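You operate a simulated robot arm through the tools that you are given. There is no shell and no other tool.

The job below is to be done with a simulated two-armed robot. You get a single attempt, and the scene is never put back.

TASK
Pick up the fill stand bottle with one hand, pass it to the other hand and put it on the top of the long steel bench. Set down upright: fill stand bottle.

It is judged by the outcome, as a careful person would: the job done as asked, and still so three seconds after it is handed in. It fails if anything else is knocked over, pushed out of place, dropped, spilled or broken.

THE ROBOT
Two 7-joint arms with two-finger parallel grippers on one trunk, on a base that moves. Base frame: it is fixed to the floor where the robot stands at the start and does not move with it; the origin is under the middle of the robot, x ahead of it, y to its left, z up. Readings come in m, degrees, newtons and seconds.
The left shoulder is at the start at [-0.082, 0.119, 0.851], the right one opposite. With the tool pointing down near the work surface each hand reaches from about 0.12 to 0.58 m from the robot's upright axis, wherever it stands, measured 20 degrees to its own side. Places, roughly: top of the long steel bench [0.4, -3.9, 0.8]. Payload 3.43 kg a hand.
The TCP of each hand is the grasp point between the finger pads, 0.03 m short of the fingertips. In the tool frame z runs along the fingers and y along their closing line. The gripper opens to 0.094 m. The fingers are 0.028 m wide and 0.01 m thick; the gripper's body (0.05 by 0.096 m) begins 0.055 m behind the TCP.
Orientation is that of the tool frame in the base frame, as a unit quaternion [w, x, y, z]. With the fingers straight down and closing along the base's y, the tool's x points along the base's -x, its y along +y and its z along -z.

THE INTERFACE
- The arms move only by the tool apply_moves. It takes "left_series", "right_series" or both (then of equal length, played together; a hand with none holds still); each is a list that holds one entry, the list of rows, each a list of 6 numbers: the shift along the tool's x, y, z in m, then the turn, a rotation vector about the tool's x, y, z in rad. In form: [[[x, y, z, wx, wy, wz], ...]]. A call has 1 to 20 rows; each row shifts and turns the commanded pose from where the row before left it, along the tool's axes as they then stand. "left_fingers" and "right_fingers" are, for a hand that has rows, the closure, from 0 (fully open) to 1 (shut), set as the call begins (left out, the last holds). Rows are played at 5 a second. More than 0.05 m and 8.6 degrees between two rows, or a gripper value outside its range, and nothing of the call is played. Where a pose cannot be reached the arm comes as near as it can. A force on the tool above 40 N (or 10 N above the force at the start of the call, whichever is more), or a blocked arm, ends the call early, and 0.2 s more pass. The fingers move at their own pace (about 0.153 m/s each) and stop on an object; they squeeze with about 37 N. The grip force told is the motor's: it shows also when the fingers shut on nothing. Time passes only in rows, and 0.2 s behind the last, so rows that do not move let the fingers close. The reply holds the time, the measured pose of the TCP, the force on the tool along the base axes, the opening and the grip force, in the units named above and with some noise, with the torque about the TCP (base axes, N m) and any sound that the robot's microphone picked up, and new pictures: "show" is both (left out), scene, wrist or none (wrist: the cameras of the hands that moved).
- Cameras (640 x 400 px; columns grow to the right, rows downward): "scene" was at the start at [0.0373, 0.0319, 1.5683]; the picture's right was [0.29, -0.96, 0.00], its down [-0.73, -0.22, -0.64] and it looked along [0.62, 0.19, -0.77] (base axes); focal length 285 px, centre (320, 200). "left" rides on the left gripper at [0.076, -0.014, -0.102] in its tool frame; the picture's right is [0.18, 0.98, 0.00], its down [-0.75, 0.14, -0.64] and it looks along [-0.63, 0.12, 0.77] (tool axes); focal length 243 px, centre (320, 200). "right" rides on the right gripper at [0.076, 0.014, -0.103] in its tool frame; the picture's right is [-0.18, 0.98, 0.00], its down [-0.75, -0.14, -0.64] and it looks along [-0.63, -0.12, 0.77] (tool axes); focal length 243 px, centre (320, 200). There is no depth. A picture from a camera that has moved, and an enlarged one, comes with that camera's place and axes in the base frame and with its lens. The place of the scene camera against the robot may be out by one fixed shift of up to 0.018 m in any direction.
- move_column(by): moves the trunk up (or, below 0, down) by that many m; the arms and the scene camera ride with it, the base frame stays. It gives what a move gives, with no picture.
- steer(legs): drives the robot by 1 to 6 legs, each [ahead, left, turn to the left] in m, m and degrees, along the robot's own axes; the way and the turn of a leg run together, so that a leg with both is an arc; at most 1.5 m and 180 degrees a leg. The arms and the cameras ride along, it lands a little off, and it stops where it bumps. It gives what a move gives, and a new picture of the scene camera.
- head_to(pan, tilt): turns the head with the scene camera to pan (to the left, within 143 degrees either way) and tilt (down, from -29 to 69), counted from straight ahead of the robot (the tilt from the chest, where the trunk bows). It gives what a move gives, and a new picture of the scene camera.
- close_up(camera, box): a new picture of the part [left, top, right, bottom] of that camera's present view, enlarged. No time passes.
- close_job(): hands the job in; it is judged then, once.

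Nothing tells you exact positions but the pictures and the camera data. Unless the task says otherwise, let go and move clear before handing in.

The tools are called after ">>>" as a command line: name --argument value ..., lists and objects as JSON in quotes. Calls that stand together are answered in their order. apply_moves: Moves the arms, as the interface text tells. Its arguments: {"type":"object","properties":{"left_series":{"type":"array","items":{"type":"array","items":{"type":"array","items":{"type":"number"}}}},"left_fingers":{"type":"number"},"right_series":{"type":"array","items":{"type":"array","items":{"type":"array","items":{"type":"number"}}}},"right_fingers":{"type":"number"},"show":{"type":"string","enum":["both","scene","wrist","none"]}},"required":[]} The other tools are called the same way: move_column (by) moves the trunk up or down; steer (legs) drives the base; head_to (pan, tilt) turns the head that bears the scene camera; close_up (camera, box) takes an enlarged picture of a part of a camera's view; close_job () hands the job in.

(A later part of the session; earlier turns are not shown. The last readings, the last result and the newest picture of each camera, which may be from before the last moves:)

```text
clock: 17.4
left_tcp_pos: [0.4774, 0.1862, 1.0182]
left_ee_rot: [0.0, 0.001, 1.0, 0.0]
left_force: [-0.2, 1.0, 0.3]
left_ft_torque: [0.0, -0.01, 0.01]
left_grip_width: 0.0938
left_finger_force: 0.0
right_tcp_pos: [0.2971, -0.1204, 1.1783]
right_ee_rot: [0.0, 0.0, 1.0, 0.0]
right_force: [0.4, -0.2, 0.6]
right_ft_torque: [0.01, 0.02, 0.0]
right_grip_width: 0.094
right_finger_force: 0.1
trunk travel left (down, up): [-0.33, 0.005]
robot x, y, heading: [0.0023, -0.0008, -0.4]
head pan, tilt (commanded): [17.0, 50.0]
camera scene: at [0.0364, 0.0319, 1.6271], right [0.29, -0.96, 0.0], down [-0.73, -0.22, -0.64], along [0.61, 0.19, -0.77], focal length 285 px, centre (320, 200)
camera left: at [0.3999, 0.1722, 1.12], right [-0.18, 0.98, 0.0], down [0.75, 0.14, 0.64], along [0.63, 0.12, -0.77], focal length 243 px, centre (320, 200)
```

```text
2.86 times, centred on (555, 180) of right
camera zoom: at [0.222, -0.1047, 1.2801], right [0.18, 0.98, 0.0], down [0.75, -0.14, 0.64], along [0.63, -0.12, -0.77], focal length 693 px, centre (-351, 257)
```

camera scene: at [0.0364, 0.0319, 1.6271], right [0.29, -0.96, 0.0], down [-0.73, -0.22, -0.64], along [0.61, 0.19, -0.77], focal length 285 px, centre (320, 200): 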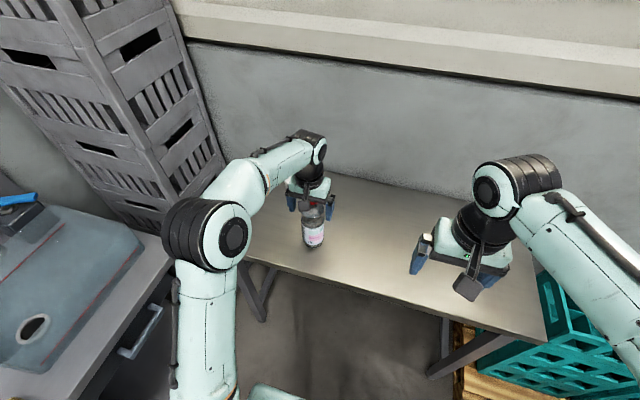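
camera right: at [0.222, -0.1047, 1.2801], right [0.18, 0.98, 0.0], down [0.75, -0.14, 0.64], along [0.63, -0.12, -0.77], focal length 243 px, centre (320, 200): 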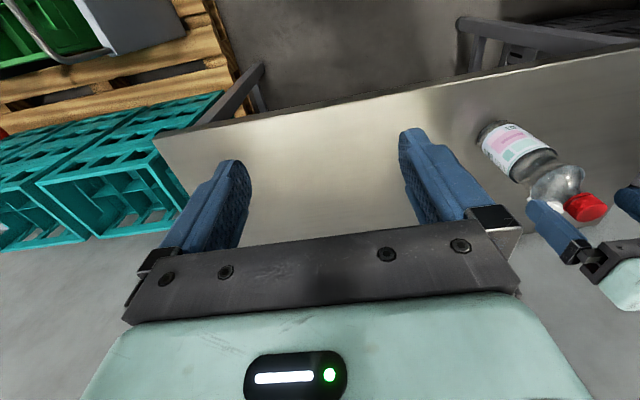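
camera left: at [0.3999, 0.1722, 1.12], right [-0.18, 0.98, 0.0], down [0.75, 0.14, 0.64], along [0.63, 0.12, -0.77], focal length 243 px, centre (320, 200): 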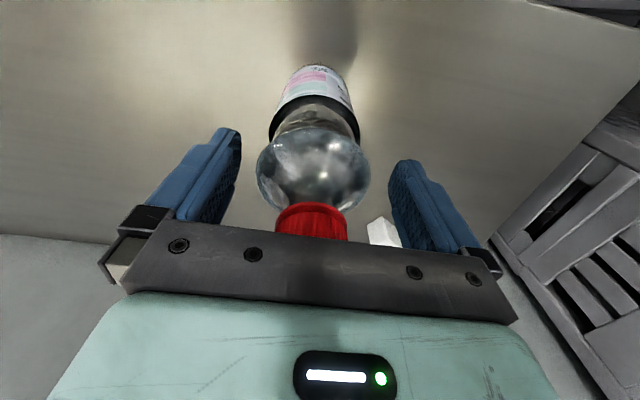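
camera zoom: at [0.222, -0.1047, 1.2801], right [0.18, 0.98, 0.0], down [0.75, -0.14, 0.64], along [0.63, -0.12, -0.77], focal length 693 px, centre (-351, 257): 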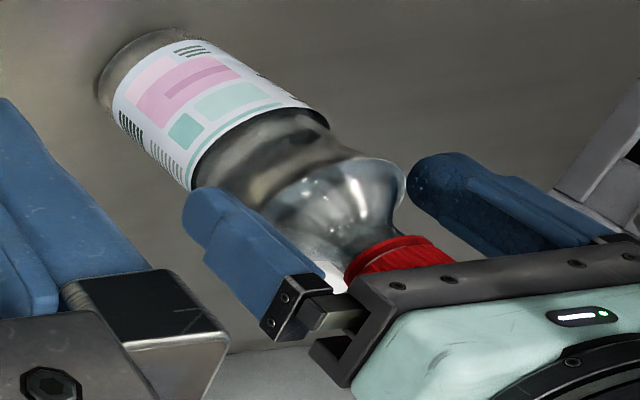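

The pads straddle the bulge, with the bottle about 3–4 mm off to the right of centre in the hand. I'll shift the left hand 3.5 mm right and close.

>>> apply_moves --left_series '[[[0, -0.0035, 0, 0, 0, 0], [0, 0, 0, 0, 0, 0]]]' --left_fingers 0 --show "none"

>>> apply_moves --left_series '[[[0, 0, 0, 0, 0, 0], [0, 0, 0, 0, 0, 0], [0, 0, 0, 0, 0, 0], [0, 0, 0, 0, 0, 0]]]' --left_fingers 1 --show "wrist"

```text
clock: 18.0
left_tcp_pos: [0.4784, 0.1815, 1.0181]
left_ee_rot: [0.001, 0.001, 1.0, 0.001]
left_force: [0.8, 0.1, 0.3]
left_ft_torque: [-0.03, 0.01, 0.01]
left_grip_width: 0.0937
left_finger_force: 0.1
right_tcp_pos: [0.298, -0.1206, 1.1791]
right_ee_rot: [0.001, 0.0, 1.0, 0.001]
right_force: [0.4, -0.1, -0.9]
right_ft_torque: [0.01, 0.0, 0.03]
right_grip_width: 0.0938
right_finger_force: 0.2
trunk travel left (down, up): [-0.33, 0.005]
robot x, y, heading: [-0.0006, 0.0003, -0.3]
head pan, tilt (commanded): [17.0, 50.0]
```

```text
clock: 19.0
left_tcp_pos: [0.4773, 0.182, 1.0179]
left_ee_rot: [0.0, 0.0, 1.0, 0.0]
left_force: [-1.3, 0.8, 0.4]
left_ft_torque: [0.05, -0.03, 0.05]
left_grip_width: 0.0635
left_finger_force: 37.2
right_tcp_pos: [0.2966, -0.1207, 1.1788]
right_ee_rot: [0.001, 0.001, 1.0, 0.0]
right_force: [0.5, 0.2, 0.1]
right_ft_torque: [0.02, 0.01, 0.0]
right_grip_width: 0.094
right_finger_force: 0.1
trunk travel left (down, up): [-0.33, 0.005]
robot x, y, heading: [0.0036, -0.0007, -0.0]
head pan, tilt (commanded): [17.0, 50.0]
camera left: at [0.401, 0.168, 1.1203], right [-0.18, 0.98, 0.0], down [0.75, 0.14, 0.64], along [0.63, 0.12, -0.77], focal length 243 px, centre (320, 200)
```

left: 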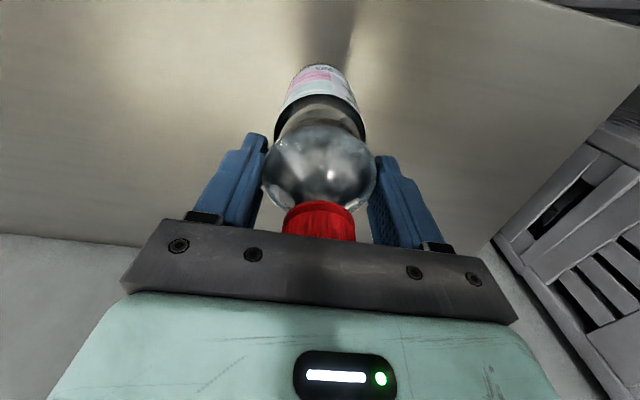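

The fingers hold the bulge at 0.0635 m width with 37 N. I'll lift only 1 cm, slowly, and read the force.

>>> apply_moves --left_series '[[[0, 0, -0.003, 0, 0, 0], [0, 0, -0.003, 0, 0, 0], [0, 0, -0.004, 0, 0, 0], [0, 0, 0, 0, 0, 0]]]' --show "both"

>>> close_up --camera "scene" --box '[275, 160, 355, 260]'

```text
clock: 20.0
left_tcp_pos: [0.4794, 0.1811, 1.0275]
left_ee_rot: [0.001, 0.001, 1.0, 0.0]
left_force: [-0.4, 0.2, -4.5]
left_ft_torque: [0.02, 0.03, -0.02]
left_grip_width: 0.0634
left_finger_force: 37.2
right_tcp_pos: [0.2976, -0.1193, 1.1786]
right_ee_rot: [0.001, 0.0, 1.0, 0.0]
right_force: [0.7, -0.1, -0.5]
right_ft_torque: [0.0, -0.02, 0.02]
right_grip_width: 0.0938
right_finger_force: 0.1
trunk travel left (down, up): [-0.33, 0.005]
robot x, y, heading: [0.0027, 0.0, -0.2]
head pan, tilt (commanded): [17.0, 50.0]
camera scene: at [0.037, 0.0321, 1.6271], right [0.29, -0.96, 0.0], down [-0.73, -0.22, -0.64], along [0.61, 0.19, -0.77], focal length 285 px, centre (320, 200)
camera left: at [0.4018, 0.1675, 1.1308], right [-0.18, 0.98, 0.0], down [0.75, 0.14, 0.64], along [0.63, 0.12, -0.77], focal length 243 px, centre (320, 200)
```

scene: 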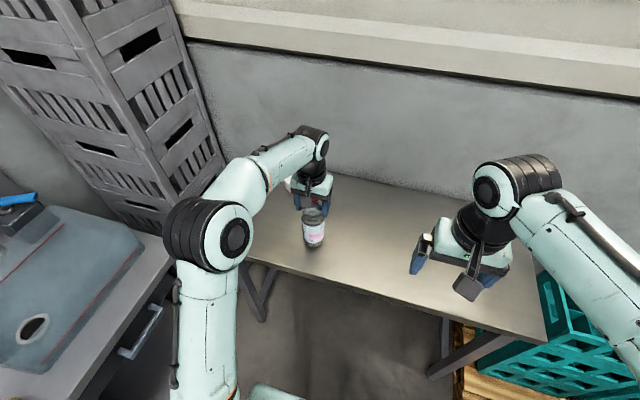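
left: 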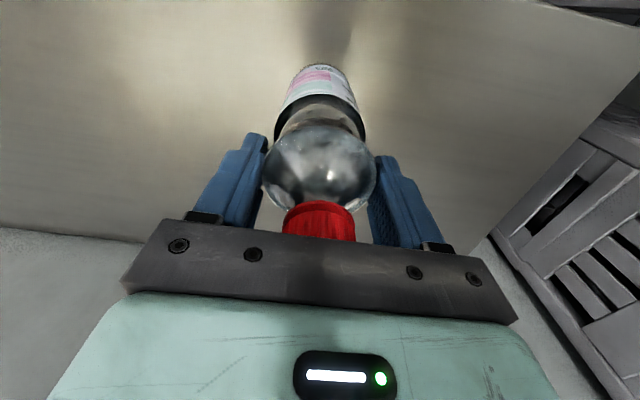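

```text
4.00 times, centred on (315, 210) of scene
camera zoom: at [0.037, 0.0321, 1.6271], right [0.29, -0.96, 0.0], down [-0.73, -0.22, -0.64], along [0.61, 0.19, -0.77], focal length 1139 px, centre (340, 160)
```

zoom: 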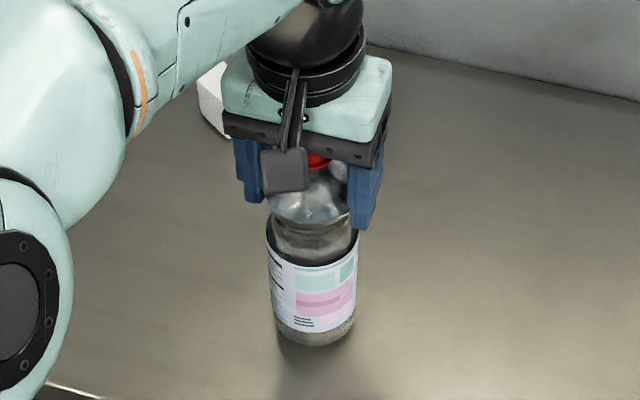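

The bottle is lifted: the hand feels 4.5 N and the bottle moved with it. Next I'll lift it to about 9 cm above the table while moving the right hand out to the right.

>>> apply_moves --left_series '[[[0, 0, -0.01, 0, 0, 0], [0, 0, -0.02, 0, 0, 0], [0, 0, -0.02, 0, 0, 0], [0, 0, -0.02, 0, 0, 0], [0, 0, -0.015, 0, 0, 0], [0, 0, -0.005, 0, 0, 0]]]' --right_series '[[[0, -0.02, 0, 0, 0, 0], [0, -0.025, 0, 0, 0, 0], [0, -0.025, 0, 0, 0, 0], [0, -0.025, 0, 0, 0, 0], [0, -0.025, 0, 0, 0, 0], [0, -0.02, 0, 0, 0, 0]]]' --left_fingers 1 --right_fingers 0 --show "both"

```text
clock: 21.4
left_tcp_pos: [0.4794, 0.1809, 1.119]
left_ee_rot: [-0.001, 0.001, 1.0, -0.001]
left_force: [-0.4, 0.3, -5.5]
left_ft_torque: [-0.02, 0.01, 0.04]
left_grip_width: 0.0637
left_finger_force: 36.5
right_tcp_pos: [0.2976, -0.2602, 1.1783]
right_ee_rot: [0.001, -0.001, 1.0, -0.001]
right_force: [0.0, 0.3, 0.1]
right_ft_torque: [0.0, -0.02, -0.02]
right_grip_width: 0.094
right_finger_force: 0.1
trunk travel left (down, up): [-0.33, 0.005]
robot x, y, heading: [-0.0008, 0.0022, 0.1]
head pan, tilt (commanded): [17.0, 50.0]
camera scene: at [0.037, 0.0318, 1.6271], right [0.29, -0.96, 0.0], down [-0.73, -0.22, -0.64], along [0.61, 0.19, -0.77], focal length 285 px, centre (320, 200)
camera right: at [0.2223, -0.2453, 1.2797], right [0.18, 0.98, 0.0], down [0.75, -0.14, 0.64], along [0.63, -0.12, -0.77], focal length 243 px, centre (320, 200)
camera left: at [0.4018, 0.1675, 1.2201], right [-0.18, 0.98, 0.0], down [0.75, 0.14, 0.64], along [0.63, 0.12, -0.77], focal length 243 px, centre (320, 200)
```

scene: 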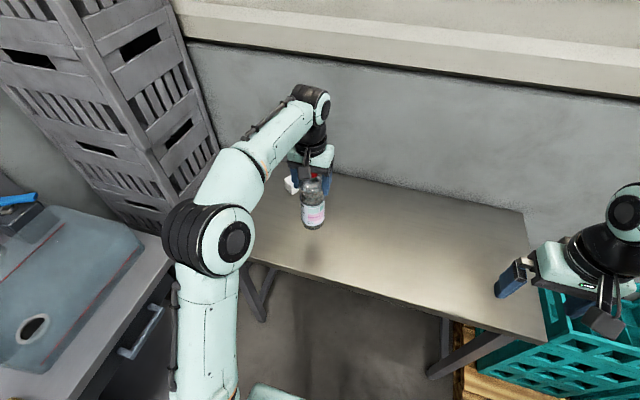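
right: 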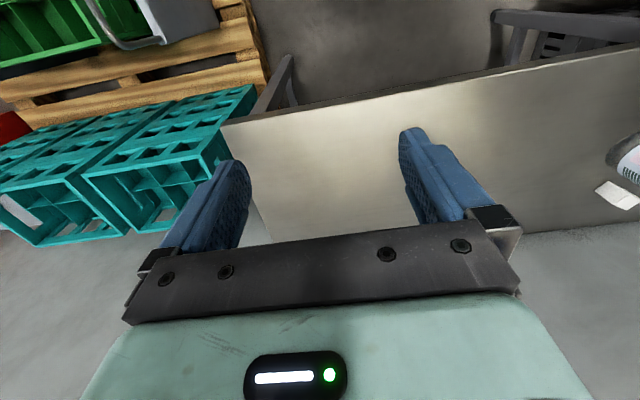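
left: 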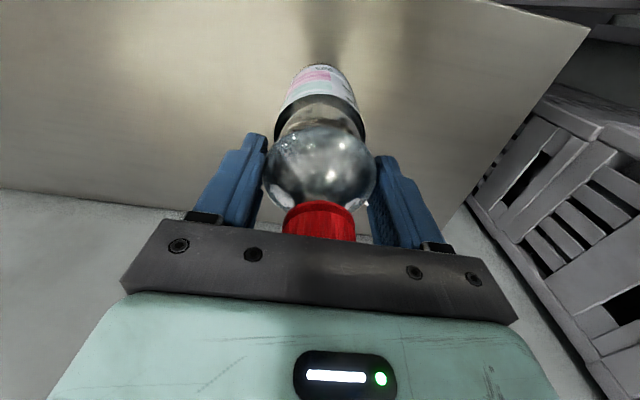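

The bottle hangs firmly and straight with no slip. Now I'll bring it in front of the middle of the robot with the left hand, while the right hand turns to point forward-left and 25° below level, ready for a side grip.

>>> apply_moves --left_series '[[[0.004, -0.012, 0, 0, 0, 0], [0.006, -0.02, 0, 0, 0, 0], [0.006, -0.022, 0, 0, 0, 0], [0.006, -0.022, 0, 0, 0, 0], [0.006, -0.022, 0, 0, 0, 0], [0.006, -0.022, 0, 0, 0, 0], [0.006, -0.022, 0, 0, 0, 0], [0.005, -0.02, 0, 0, 0, 0], [0.004, -0.012, 0, 0, 0, 0], [0, -0.006, 0, 0, 0, 0], [0, 0, 0, 0, 0, 0], [0, 0, 0, 0, 0, 0]]]' --right_series '[[[0, 0, 0, 0, 0, -0.1309], [0, 0, 0, 0, 0, -0.1309], [0, 0, 0, 0, 0, -0.1309], [0, 0, 0, 0, 0, -0.1309], [0, 0, 0, 0, -0.1418, 0], [0, 0, 0, 0, -0.1418, 0], [0, 0, 0, 0, -0.1418, 0], [0, 0, 0, 0, -0.1418, 0], [0, 0, 0, 0, -0.1418, 0], [0, 0, 0, 0, -0.1418, 0], [0, 0, 0, 0, -0.1418, 0], [0, 0, 0, 0, -0.1418, 0]]]' --show "both"

```text
clock: 24.0
left_tcp_pos: [0.4315, -0.0005, 1.118]
left_ee_rot: [0.0, 0.001, 1.0, 0.001]
left_force: [-0.1, -0.1, -5.1]
left_ft_torque: [0.0, 0.06, 0.01]
left_grip_width: 0.0634
left_finger_force: 36.8
right_tcp_pos: [0.2966, -0.2599, 1.1785]
right_ee_rot: [0.521, -0.218, 0.813, 0.14]
right_force: [0.0, -0.4, -0.6]
right_ft_torque: [-0.01, -0.01, 0.02]
right_grip_width: 0.0937
right_finger_force: 0.1
trunk travel left (down, up): [-0.33, 0.005]
robot x, y, heading: [0.0007, -0.0026, 0.1]
head pan, tilt (commanded): [17.0, 50.0]
camera scene: at [0.0366, 0.0309, 1.6271], right [0.29, -0.96, 0.0], down [-0.73, -0.22, -0.64], along [0.61, 0.19, -0.77], focal length 285 px, centre (320, 200)
camera right: at [0.1831, -0.31, 1.1511], right [-0.42, 0.89, 0.17], down [-0.16, -0.26, 0.95], along [0.89, 0.38, 0.25], focal length 243 px, centre (320, 200)
camera left: at [0.3537, -0.0134, 1.2205], right [-0.18, 0.98, 0.0], down [0.75, 0.14, 0.64], along [0.63, 0.12, -0.77], focal length 243 px, centre (320, 200)
```

scene: 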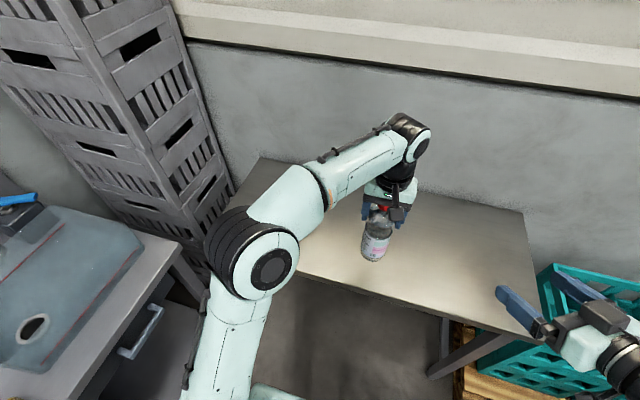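
right: 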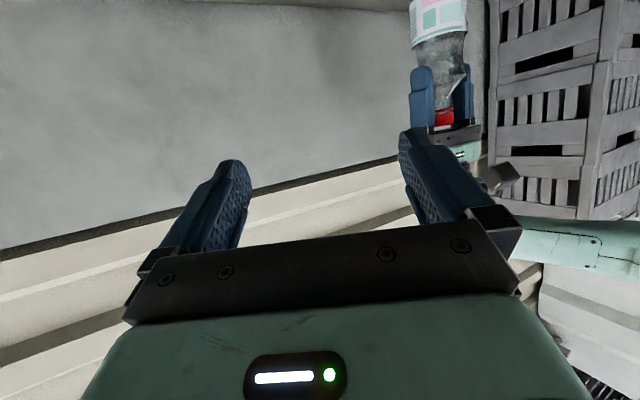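
left: 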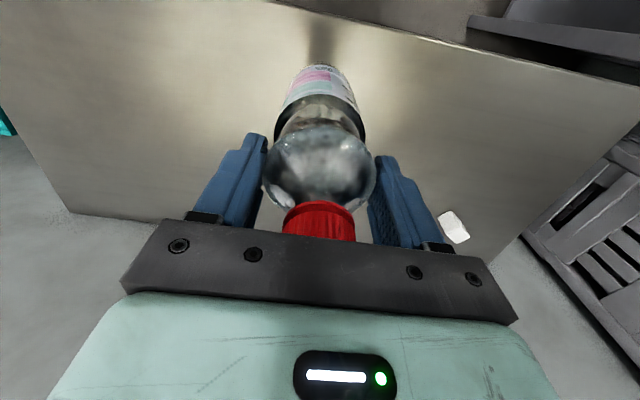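

The right hand points as planned, and the bottle hangs at (0.431, 0, base z 0.958). I'll bring the right hand down and across to a point 14 cm short of the bottle, level with the label.

>>> apply_moves --right_series '[[[0.03285, 0, 0.01532, 0, 0, 0], [0.03285, 0, 0.01532, 0, 0, 0], [0.03285, 0, 0.01532, 0, 0, 0], [0.03285, 0, 0.01532, 0, 0, 0], [-0.0075, 0.0262, 0.0161, 0, 0, 0], [-0.0075, 0.0262, 0.0161, 0, 0, 0], [-0.0075, 0.0262, 0.0161, 0, 0, 0], [-0.0075, 0.0262, 0.0161, 0, 0, 0], [-0.0075, 0.0262, 0.0161, 0, 0, 0], [-0.0075, 0.0262, 0.0161, 0, 0, 0], [0, 0, 0, 0, 0, 0]]]' --right_fingers 0 --show "both"

```text
clock: 26.4
left_tcp_pos: [0.4297, -0.0001, 1.1179]
left_ee_rot: [0.0, 0.0, 1.0, 0.0]
left_force: [0.7, -0.3, -5.6]
left_ft_torque: [0.0, -0.02, 0.03]
left_grip_width: 0.0635
left_finger_force: 36.6
right_tcp_pos: [0.3667, -0.1043, 1.0578]
right_ee_rot: [0.519, -0.217, 0.815, 0.139]
right_force: [0.0, -1.2, -0.7]
right_ft_torque: [0.04, 0.01, 0.03]
right_grip_width: 0.094
right_finger_force: 0.2
right hand out of reach, approached as far as the arm can: row 5, 6, 7, 8, 9, 10
trunk travel left (down, up): [-0.33, 0.005]
robot x, y, heading: [0.0019, 0.0009, 0.3]
head pan, tilt (commanded): [17.0, 50.0]
camera scene: at [0.0366, 0.0309, 1.6271], right [0.29, -0.96, 0.0], down [-0.73, -0.22, -0.64], along [0.61, 0.19, -0.77], focal length 285 px, centre (320, 200)
camera right: at [0.2515, -0.1529, 1.0308], right [-0.42, 0.89, 0.17], down [-0.16, -0.26, 0.95], along [0.89, 0.38, 0.25], focal length 243 px, centre (320, 200)
```

scene: 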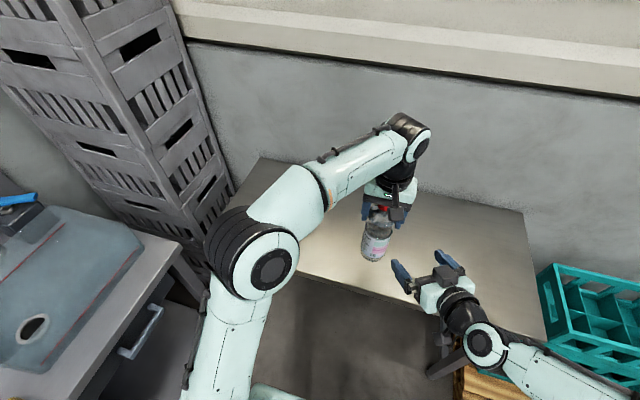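
right: 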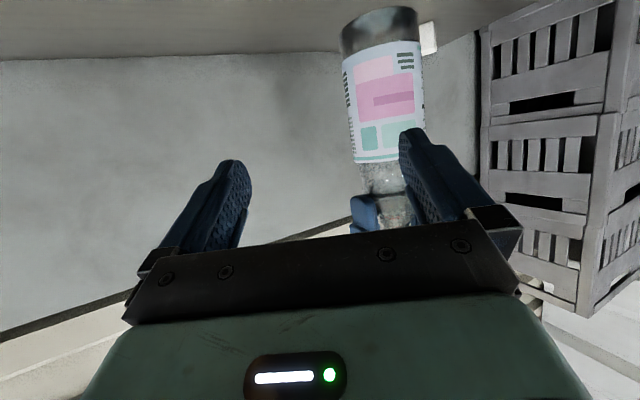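

The right arm can't fold that close to the body; it stopped at (0.367, -0.104, 1.058) with its orientation right. I'll instead move the bottle a little forward and up with the left hand, then line the right hand up with it.

>>> apply_moves --left_series '[[[-0.006, -0.006, -0.005, 0, 0, 0], [-0.009, -0.009, -0.007, 0, 0, 0], [-0.009, -0.009, -0.007, 0, 0, 0], [-0.0055, -0.006, -0.003, 0, 0, 0], [0, 0, 0, 0, 0, 0], [0, 0, 0, 0, 0, 0]]]' --right_series '[[[0, 0, 0, 0, 0, 0], [0, 0, 0, 0, 0, 0], [0, 0, 0, 0, 0, 0], [-0.0024, 0.0088, 0.0087, 0, 0, 0], [-0.0024, 0.0088, 0.0086, 0, 0, 0], [0, 0, 0, 0, 0, 0]]]' --show "both"

>>> close_up --camera "right" --box '[200, 0, 460, 260]'

```text
clock: 27.8
left_tcp_pos: [0.4611, -0.0291, 1.1413]
left_ee_rot: [0.0, 0.0, 1.0, 0.0]
left_force: [-1.1, 0.5, -5.4]
left_ft_torque: [0.01, 0.01, -0.01]
left_grip_width: 0.0634
left_finger_force: 37.1
right_tcp_pos: [0.3724, -0.0786, 1.0561]
right_ee_rot: [0.52, -0.218, 0.814, 0.14]
right_force: [-0.4, 0.8, -0.4]
right_ft_torque: [0.02, 0.0, 0.01]
right_grip_width: 0.094
right_finger_force: 0.1
trunk travel left (down, up): [-0.33, 0.005]
robot x, y, heading: [-0.0008, 0.0033, -0.4]
head pan, tilt (commanded): [17.0, 50.0]
camera scene: at [0.0369, 0.0314, 1.6271], right [0.29, -0.96, 0.0], down [-0.73, -0.22, -0.64], along [0.61, 0.19, -0.77], focal length 285 px, centre (320, 200)
camera right: at [0.2588, -0.1282, 1.0278], right [-0.42, 0.89, 0.17], down [-0.16, -0.25, 0.95], along [0.89, 0.38, 0.25], focal length 243 px, centre (320, 200)
camera left: at [0.3834, -0.0434, 1.2439], right [-0.18, 0.98, 0.0], down [0.75, 0.14, 0.64], along [0.63, 0.12, -0.77], focal length 243 px, centre (320, 200)
```

scene: 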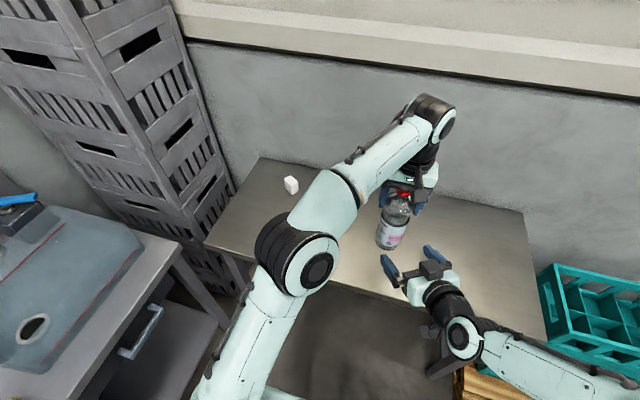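
right: 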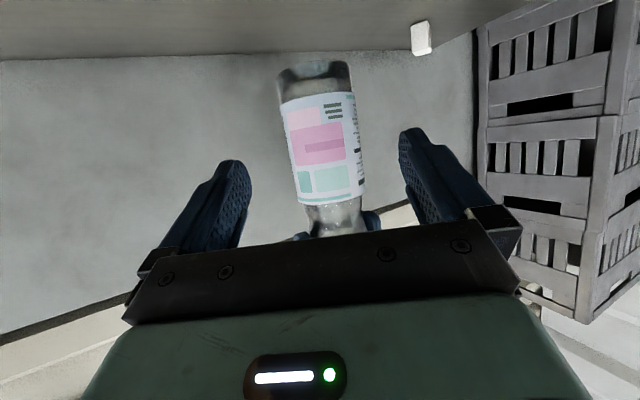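
left: 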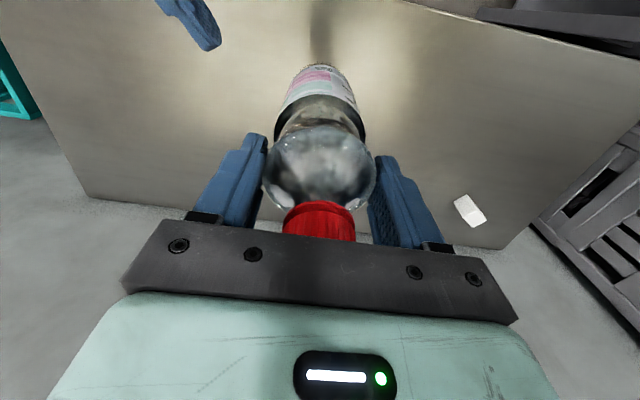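

```text
1.54 times, centred on (330, 130) of right
camera zoom: at [0.2588, -0.1282, 1.0278], right [-0.42, 0.89, 0.17], down [-0.16, -0.25, 0.95], along [0.89, 0.38, 0.25], focal length 373 px, centre (305, 308)
```

zoom: 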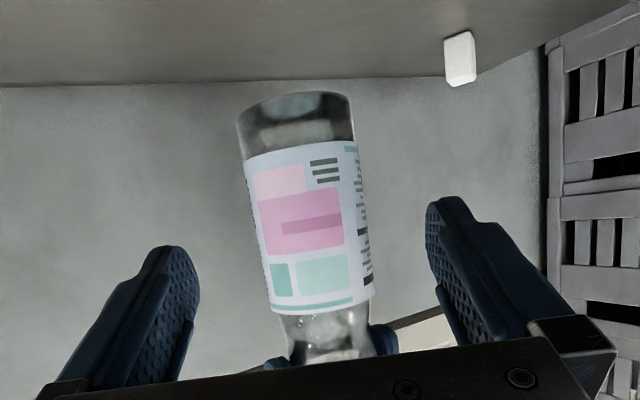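

Measured in the right hand's frame, the bottle axis is 0.101 m ahead and about 1 mm off centre, and the right camera picture agrees. I'll move the right hand level toward the bottle by 0.093 m with its fingers open.

>>> apply_moves --right_series '[[[-0.00655, 0, 0.01405, 0, 0, 0], [-0.00655, 0, 0.01405, 0, 0, 0], [-0.00655, 0, 0.01405, 0, 0, 0], [-0.00655, 0, 0.01405, 0, 0, 0], [0, 0, 0, 0, 0, 0]]]' --right_fingers 0 --show "both"

>>> close_up --camera "scene" --box '[350, 150, 470, 290]'

```text
clock: 29.0
left_tcp_pos: [0.4605, -0.0291, 1.1418]
left_ee_rot: [0.001, -0.001, 1.0, 0.0]
left_force: [-0.2, 1.0, -5.3]
left_ft_torque: [0.01, -0.02, 0.01]
left_grip_width: 0.0634
left_finger_force: 37.1
right_tcp_pos: [0.4274, -0.0475, 1.0521]
right_ee_rot: [0.519, -0.219, 0.814, 0.139]
right_force: [0.0, 0.7, 0.3]
right_ft_torque: [0.0, 0.01, -0.06]
right_grip_width: 0.0942
right_finger_force: 0.1
trunk travel left (down, up): [-0.33, 0.005]
robot x, y, heading: [-0.0005, 0.0031, 0.1]
head pan, tilt (commanded): [17.0, 50.0]
camera scene: at [0.0365, 0.0324, 1.6271], right [0.29, -0.96, 0.0], down [-0.73, -0.22, -0.64], along [0.61, 0.19, -0.77], focal length 285 px, centre (320, 200)
camera right: at [0.3119, -0.0962, 1.0255], right [-0.42, 0.89, 0.17], down [-0.16, -0.25, 0.95], along [0.89, 0.38, 0.25], focal length 243 px, centre (320, 200)
```

scene: 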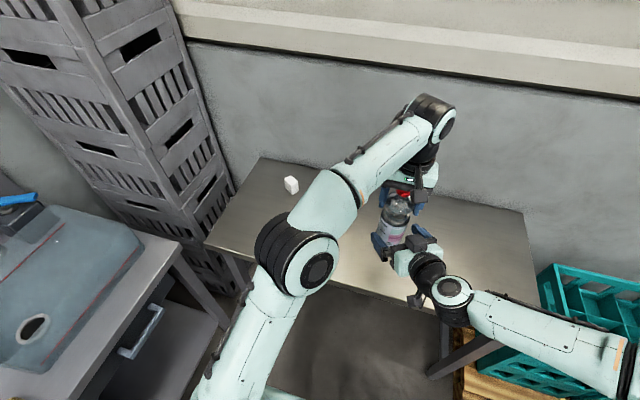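
right: 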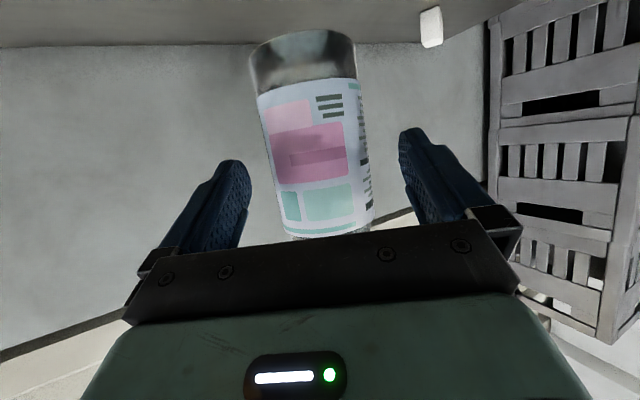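

```text
2.86 times, centred on (410, 220) of scene
camera zoom: at [0.0365, 0.0324, 1.6271], right [0.29, -0.96, 0.0], down [-0.73, -0.22, -0.64], along [0.61, 0.19, -0.77], focal length 813 px, centre (63, 143)
```

zoom: 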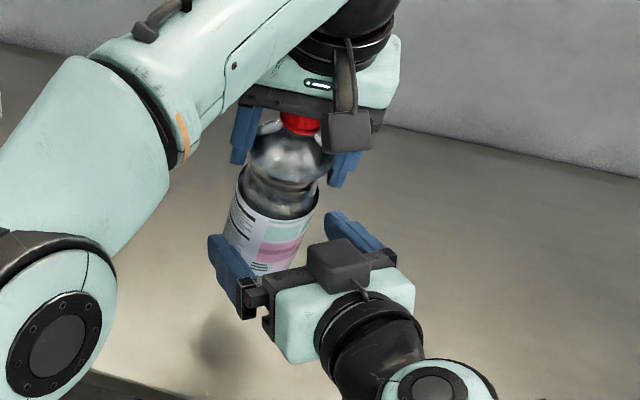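

Both hands are lined up and nothing touches yet. Before the last 3 cm I want to check a dark block on the right gripper's upper side, to be sure it clears the left fingers.

>>> close_up --camera "scene" --box '[365, 180, 455, 320]'

>>> close_up --camera "left" --box '[180, 0, 480, 200]'

```text
2.86 times, centred on (410, 250) of scene
camera zoom: at [0.0365, 0.0324, 1.6271], right [0.29, -0.96, 0.0], down [-0.73, -0.22, -0.64], along [0.61, 0.19, -0.77], focal length 813 px, centre (63, 57)
```

zoom: 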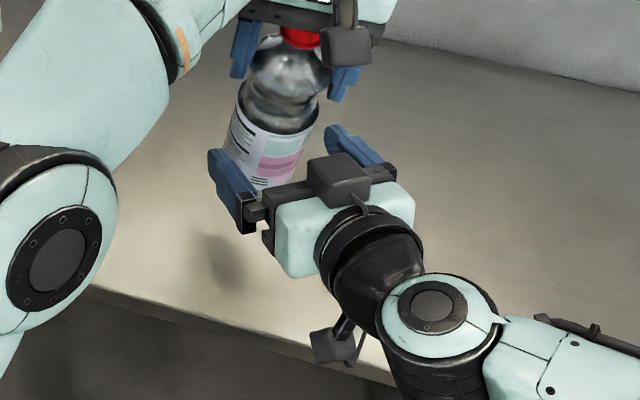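

```text
2.00 times, centred on (330, 100) of left
camera zoom: at [0.3831, -0.0425, 1.244], right [-0.18, 0.98, 0.0], down [0.75, 0.14, 0.64], along [0.63, 0.12, -0.77], focal length 485 px, centre (300, 400)
```

zoom: 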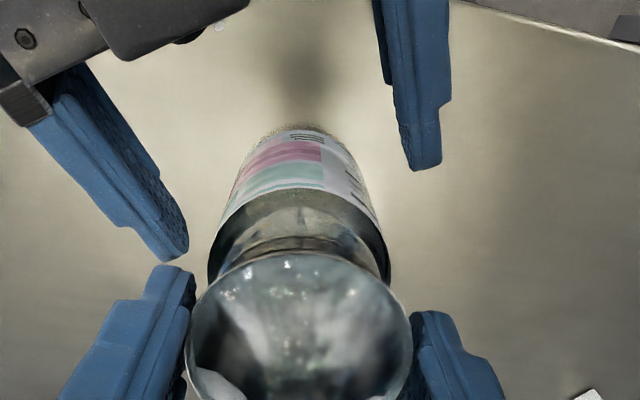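

Each gripper carries a second block on its far side, about 5 cm above the tool axis, which would come very near the bulge at this tilt. I'll flatten the right hand's tilt to 15° and turn the left hand 30° so its fingers sit symmetrically to the right hand's approach.

>>> apply_moves --left_series '[[[0, 0, 0, 0, 0, 0], [0, 0, 0, 0, 0, 0], [0, 0, 0, 0, 0, -0.08], [0, 0, 0, 0, 0, -0.1], [0, 0, 0, 0, 0, -0.1], [0, 0, 0, 0, 0, -0.1], [0, 0, 0, 0, 0, -0.09], [0, 0, 0, 0, 0, -0.0536], [0, 0, 0, 0, 0, 0]]]' --right_series '[[[0, 0, 0, 0, -0.0873, 0], [0, 0, 0, 0, -0.0872, 0], [0, 0, 0, 0, 0, 0], [0, 0, 0, 0, 0, 0], [0, 0, 0, 0, 0, 0], [0, 0, 0, 0, 0, 0], [0, 0, 0, 0, 0, 0], [0, 0, 0, 0, 0, 0], [0, 0, 0, 0, 0, 0]]]' --show "both"

>>> close_up --camera "scene" --box '[350, 160, 470, 300]'

>>> close_up --camera "left" --box '[180, 0, 480, 200]'

```text
clock: 31.0
left_tcp_pos: [0.4617, -0.0291, 1.1406]
left_ee_rot: [0.001, -0.26, 0.966, 0.0]
left_force: [0.8, 0.5, -4.9]
left_ft_torque: [-0.01, 0.02, -0.01]
left_grip_width: 0.0634
left_finger_force: 37.1
right_tcp_pos: [0.4272, -0.048, 1.0517]
right_ee_rot: [0.587, -0.206, 0.767, 0.157]
right_force: [0.5, -0.1, 0.5]
right_ft_torque: [0.02, -0.02, -0.03]
right_grip_width: 0.094
right_finger_force: 0.0
trunk travel left (down, up): [-0.33, 0.005]
robot x, y, heading: [0.0021, 0.0015, -0.3]
head pan, tilt (commanded): [17.0, 50.0]
camera scene: at [0.0369, 0.0319, 1.6271], right [0.29, -0.96, 0.0], down [-0.73, -0.22, -0.64], along [0.61, 0.19, -0.77], focal length 285 px, centre (320, 200)
camera right: at [0.3187, -0.0933, 1.0043], right [-0.45, 0.87, 0.18], down [-0.3, -0.34, 0.89], along [0.84, 0.35, 0.41], focal length 243 px, centre (320, 200)
camera left: at [0.4003, -0.0798, 1.2431], right [-0.65, 0.76, 0.0], down [0.58, 0.5, 0.64], along [0.49, 0.42, -0.77], focal length 243 px, centre (320, 200)
```

scene: 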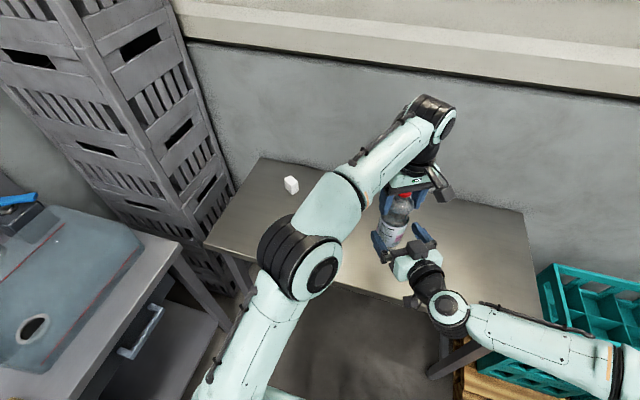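
right: 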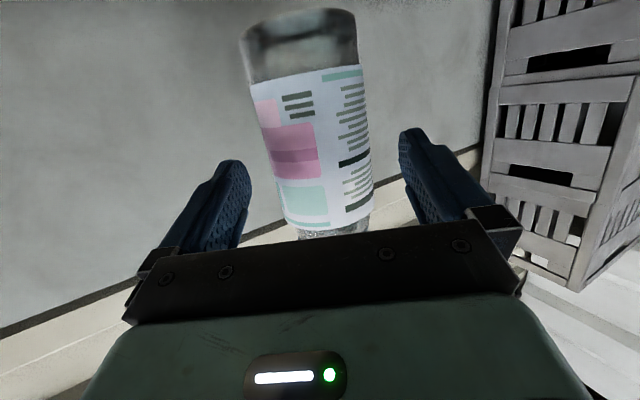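
left: 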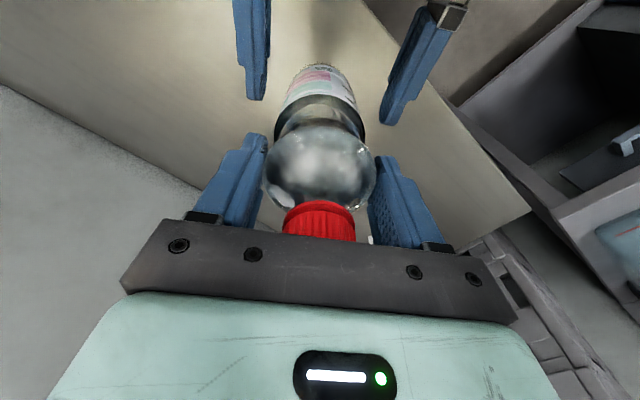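

```text
2.86 times, centred on (410, 230) of scene
camera zoom: at [0.0369, 0.0319, 1.6271], right [0.29, -0.96, 0.0], down [-0.73, -0.22, -0.64], along [0.61, 0.19, -0.77], focal length 813 px, centre (63, 114)
```

zoom: 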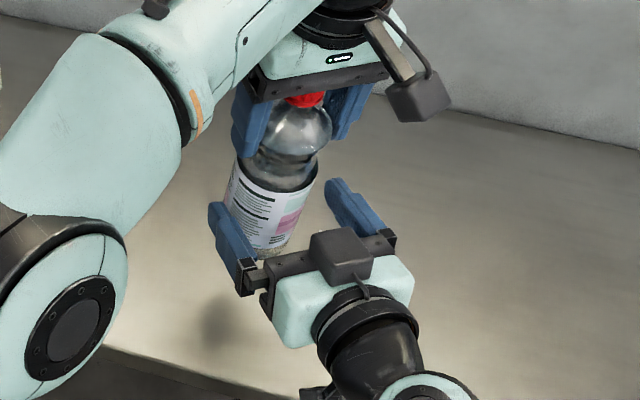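

```text
2.00 times, centred on (330, 100) of left
camera zoom: at [0.4003, -0.0798, 1.2431], right [-0.65, 0.76, 0.0], down [0.58, 0.5, 0.64], along [0.49, 0.42, -0.77], focal length 485 px, centre (300, 400)
```

zoom: 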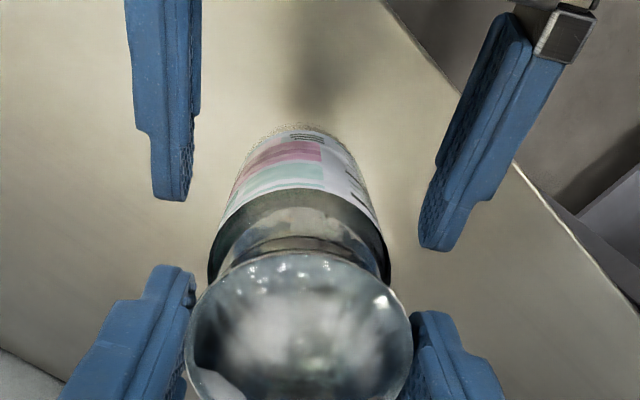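

The right fingers flank the bottle symmetrically, with the axis 0.039 m ahead and under 1 mm off centre. I'll go the last 2.7 cm and raise 4 mm, then check before closing.

>>> apply_moves --right_series '[[[-0.0036, 0, 0.0083, 0, 0, 0], [-0.0036, 0, 0.0083, 0, 0, 0], [-0.0037, 0, 0.0084, 0, 0, 0], [0, 0, 0, 0, 0, 0]]]' --right_fingers 0 --show "both"

>>> close_up --camera "left" --box '[180, 0, 480, 200]'

>>> close_up --camera "scene" --box '[350, 160, 470, 300]'

```text
clock: 32.0
left_tcp_pos: [0.4591, -0.0289, 1.1408]
left_ee_rot: [-0.001, -0.259, 0.966, 0.0]
left_force: [-0.2, -0.2, -5.0]
left_ft_torque: [0.01, 0.01, 0.01]
left_grip_width: 0.0633
left_finger_force: 37.0
right_tcp_pos: [0.4523, -0.034, 1.0567]
right_ee_rot: [0.588, -0.206, 0.766, 0.158]
right_force: [0.6, -0.8, -0.9]
right_ft_torque: [0.01, 0.02, 0.01]
right_grip_width: 0.0941
right_finger_force: 0.1
trunk travel left (down, up): [-0.33, 0.005]
robot x, y, heading: [0.0025, 0.003, 0.1]
head pan, tilt (commanded): [17.0, 50.0]
camera scene: at [0.0367, 0.0321, 1.6271], right [0.29, -0.96, 0.0], down [-0.73, -0.22, -0.64], along [0.61, 0.19, -0.77], focal length 285 px, centre (320, 200)
camera right: at [0.3432, -0.0805, 1.009], right [-0.45, 0.87, 0.18], down [-0.3, -0.34, 0.89], along [0.84, 0.35, 0.41], focal length 243 px, centre (320, 200)
```

scene: 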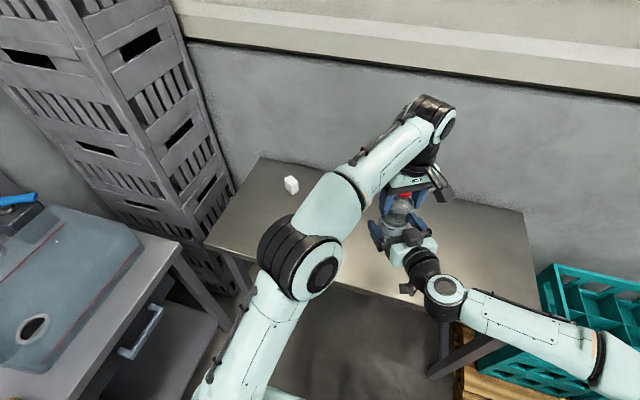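
right: 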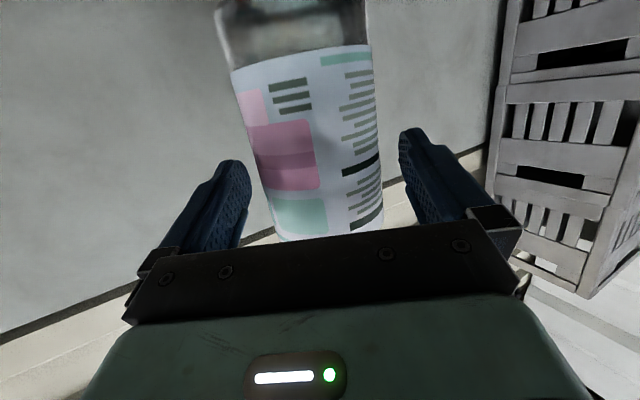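

```text
2.00 times, centred on (330, 100) of left
camera zoom: at [0.4001, -0.0796, 1.2431], right [-0.65, 0.76, 0.0], down [0.58, 0.5, 0.64], along [0.49, 0.42, -0.77], focal length 485 px, centre (300, 400)
```

zoom: 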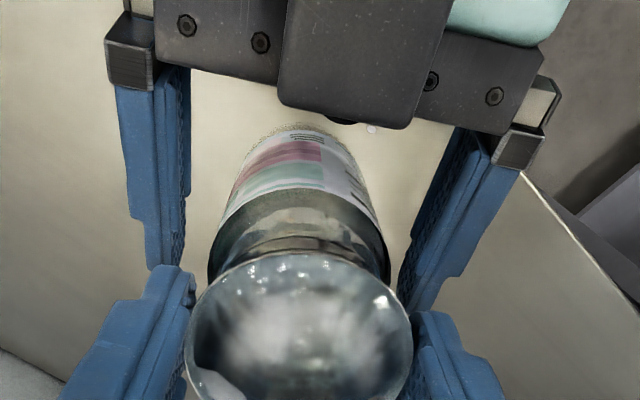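

```text
2.86 times, centred on (410, 230) of scene
camera zoom: at [0.0367, 0.0321, 1.6271], right [0.29, -0.96, 0.0], down [-0.73, -0.22, -0.64], along [0.61, 0.19, -0.77], focal length 813 px, centre (63, 114)
```

zoom: 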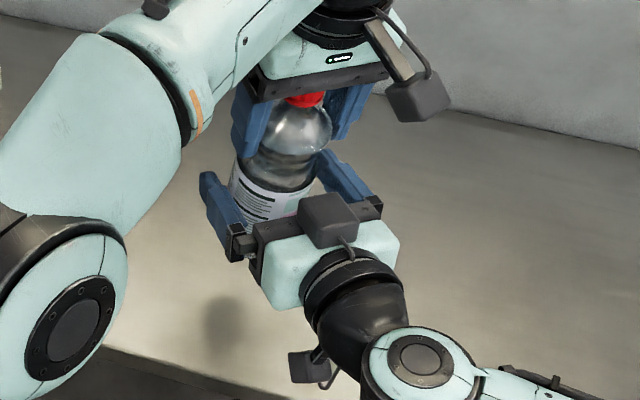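

The right fingers straddle the label evenly and nothing touches the left hand. Closing the right fingers now.

>>> apply_moves --right_series '[[[0, 0, 0, 0, 0, 0], [0, 0, 0, 0, 0, 0], [0, 0, 0, 0, 0, 0], [0, 0, 0, 0, 0, 0]]]' --right_fingers 1 --show "both"

```text
clock: 33.0
left_tcp_pos: [0.461, -0.0302, 1.1411]
left_ee_rot: [-0.001, -0.258, 0.966, 0.0]
left_force: [1.4, -2.3, -6.2]
left_ft_torque: [-0.23, -0.04, -0.01]
left_grip_width: 0.0635
left_finger_force: 36.6
right_tcp_pos: [0.4528, -0.0343, 1.0576]
right_ee_rot: [0.588, -0.206, 0.766, 0.159]
right_force: [-1.4, 1.6, -0.1]
right_ft_torque: [0.05, 0.01, 0.03]
right_grip_width: 0.0675
right_finger_force: 36.7
trunk travel left (down, up): [-0.33, 0.005]
robot x, y, heading: [-0.0018, -0.0036, 0.0]
head pan, tilt (commanded): [17.0, 50.0]
camera scene: at [0.0369, 0.0319, 1.6271], right [0.29, -0.96, 0.0], down [-0.73, -0.22, -0.64], along [0.61, 0.19, -0.77], focal length 285 px, centre (320, 200)
camera right: at [0.3431, -0.0805, 1.0089], right [-0.45, 0.87, 0.18], down [-0.3, -0.34, 0.89], along [0.84, 0.35, 0.41], focal length 243 px, centre (320, 200)
```

scene: 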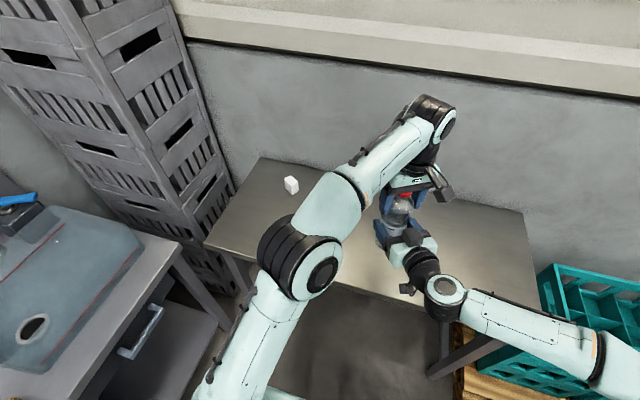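
right: 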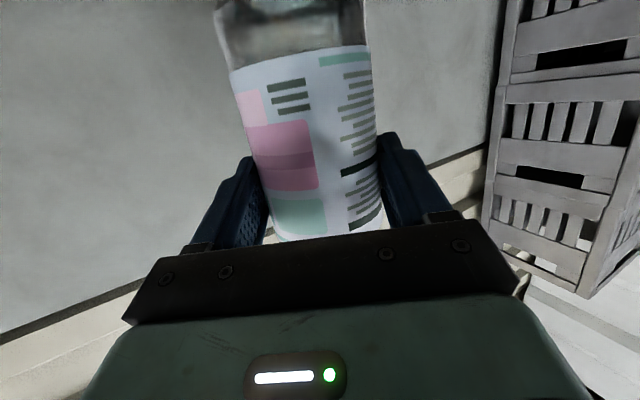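

The right hand holds the label at 0.0675 m width with 37 N and little side force. Now I'll open the left fingers and watch that the right hand takes the weight.

>>> apply_moves --left_series '[[[0, 0, 0, 0, 0, 0], [0, 0, 0, 0, 0, 0], [0, 0, 0, 0, 0, 0], [0, 0, 0, 0, 0, 0]]]' --left_fingers 0 --show "both"

>>> close_up --camera "right" --box '[180, 0, 480, 240]'

```text
clock: 34.0
left_tcp_pos: [0.4595, -0.0303, 1.1414]
left_ee_rot: [0.0, -0.259, 0.966, 0.0]
left_force: [0.3, -0.3, -0.3]
left_ft_torque: [0.02, 0.01, 0.02]
left_grip_width: 0.0943
left_finger_force: 0.0
right_tcp_pos: [0.4524, -0.035, 1.0577]
right_ee_rot: [0.588, -0.205, 0.767, 0.157]
right_force: [0.1, 0.1, -0.4]
right_ft_torque: [-0.01, 0.09, 0.03]
right_grip_width: 0.0658
right_finger_force: 36.6
trunk travel left (down, up): [-0.33, 0.005]
robot x, y, heading: [0.0042, -0.0018, -0.3]
head pan, tilt (commanded): [17.0, 50.0]
camera scene: at [0.037, 0.0319, 1.6271], right [0.29, -0.96, 0.0], down [-0.73, -0.22, -0.64], along [0.61, 0.19, -0.77], focal length 285 px, centre (320, 200)
camera left: at [0.4003, -0.0797, 1.2431], right [-0.65, 0.76, 0.0], down [0.58, 0.5, 0.64], along [0.49, 0.42, -0.77], focal length 243 px, centre (320, 200)
```

scene: 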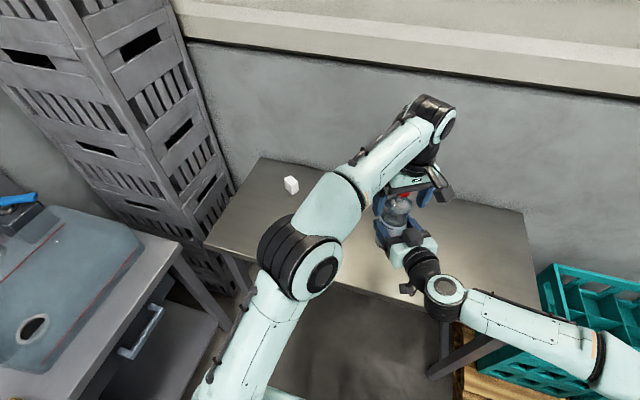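
left: 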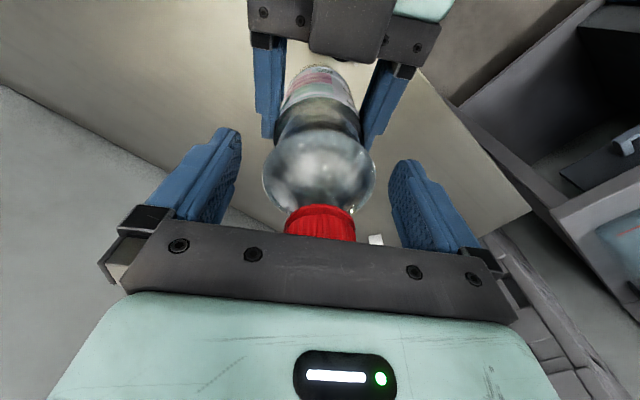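

```text
1.67 times, centred on (330, 120) of right
camera zoom: at [0.3432, -0.0807, 1.0088], right [-0.45, 0.87, 0.18], down [-0.3, -0.34, 0.89], along [0.84, 0.35, 0.41], focal length 404 px, centre (303, 333)
```

zoom: 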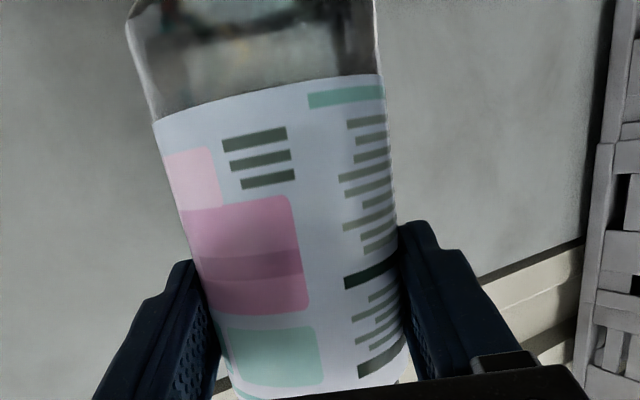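

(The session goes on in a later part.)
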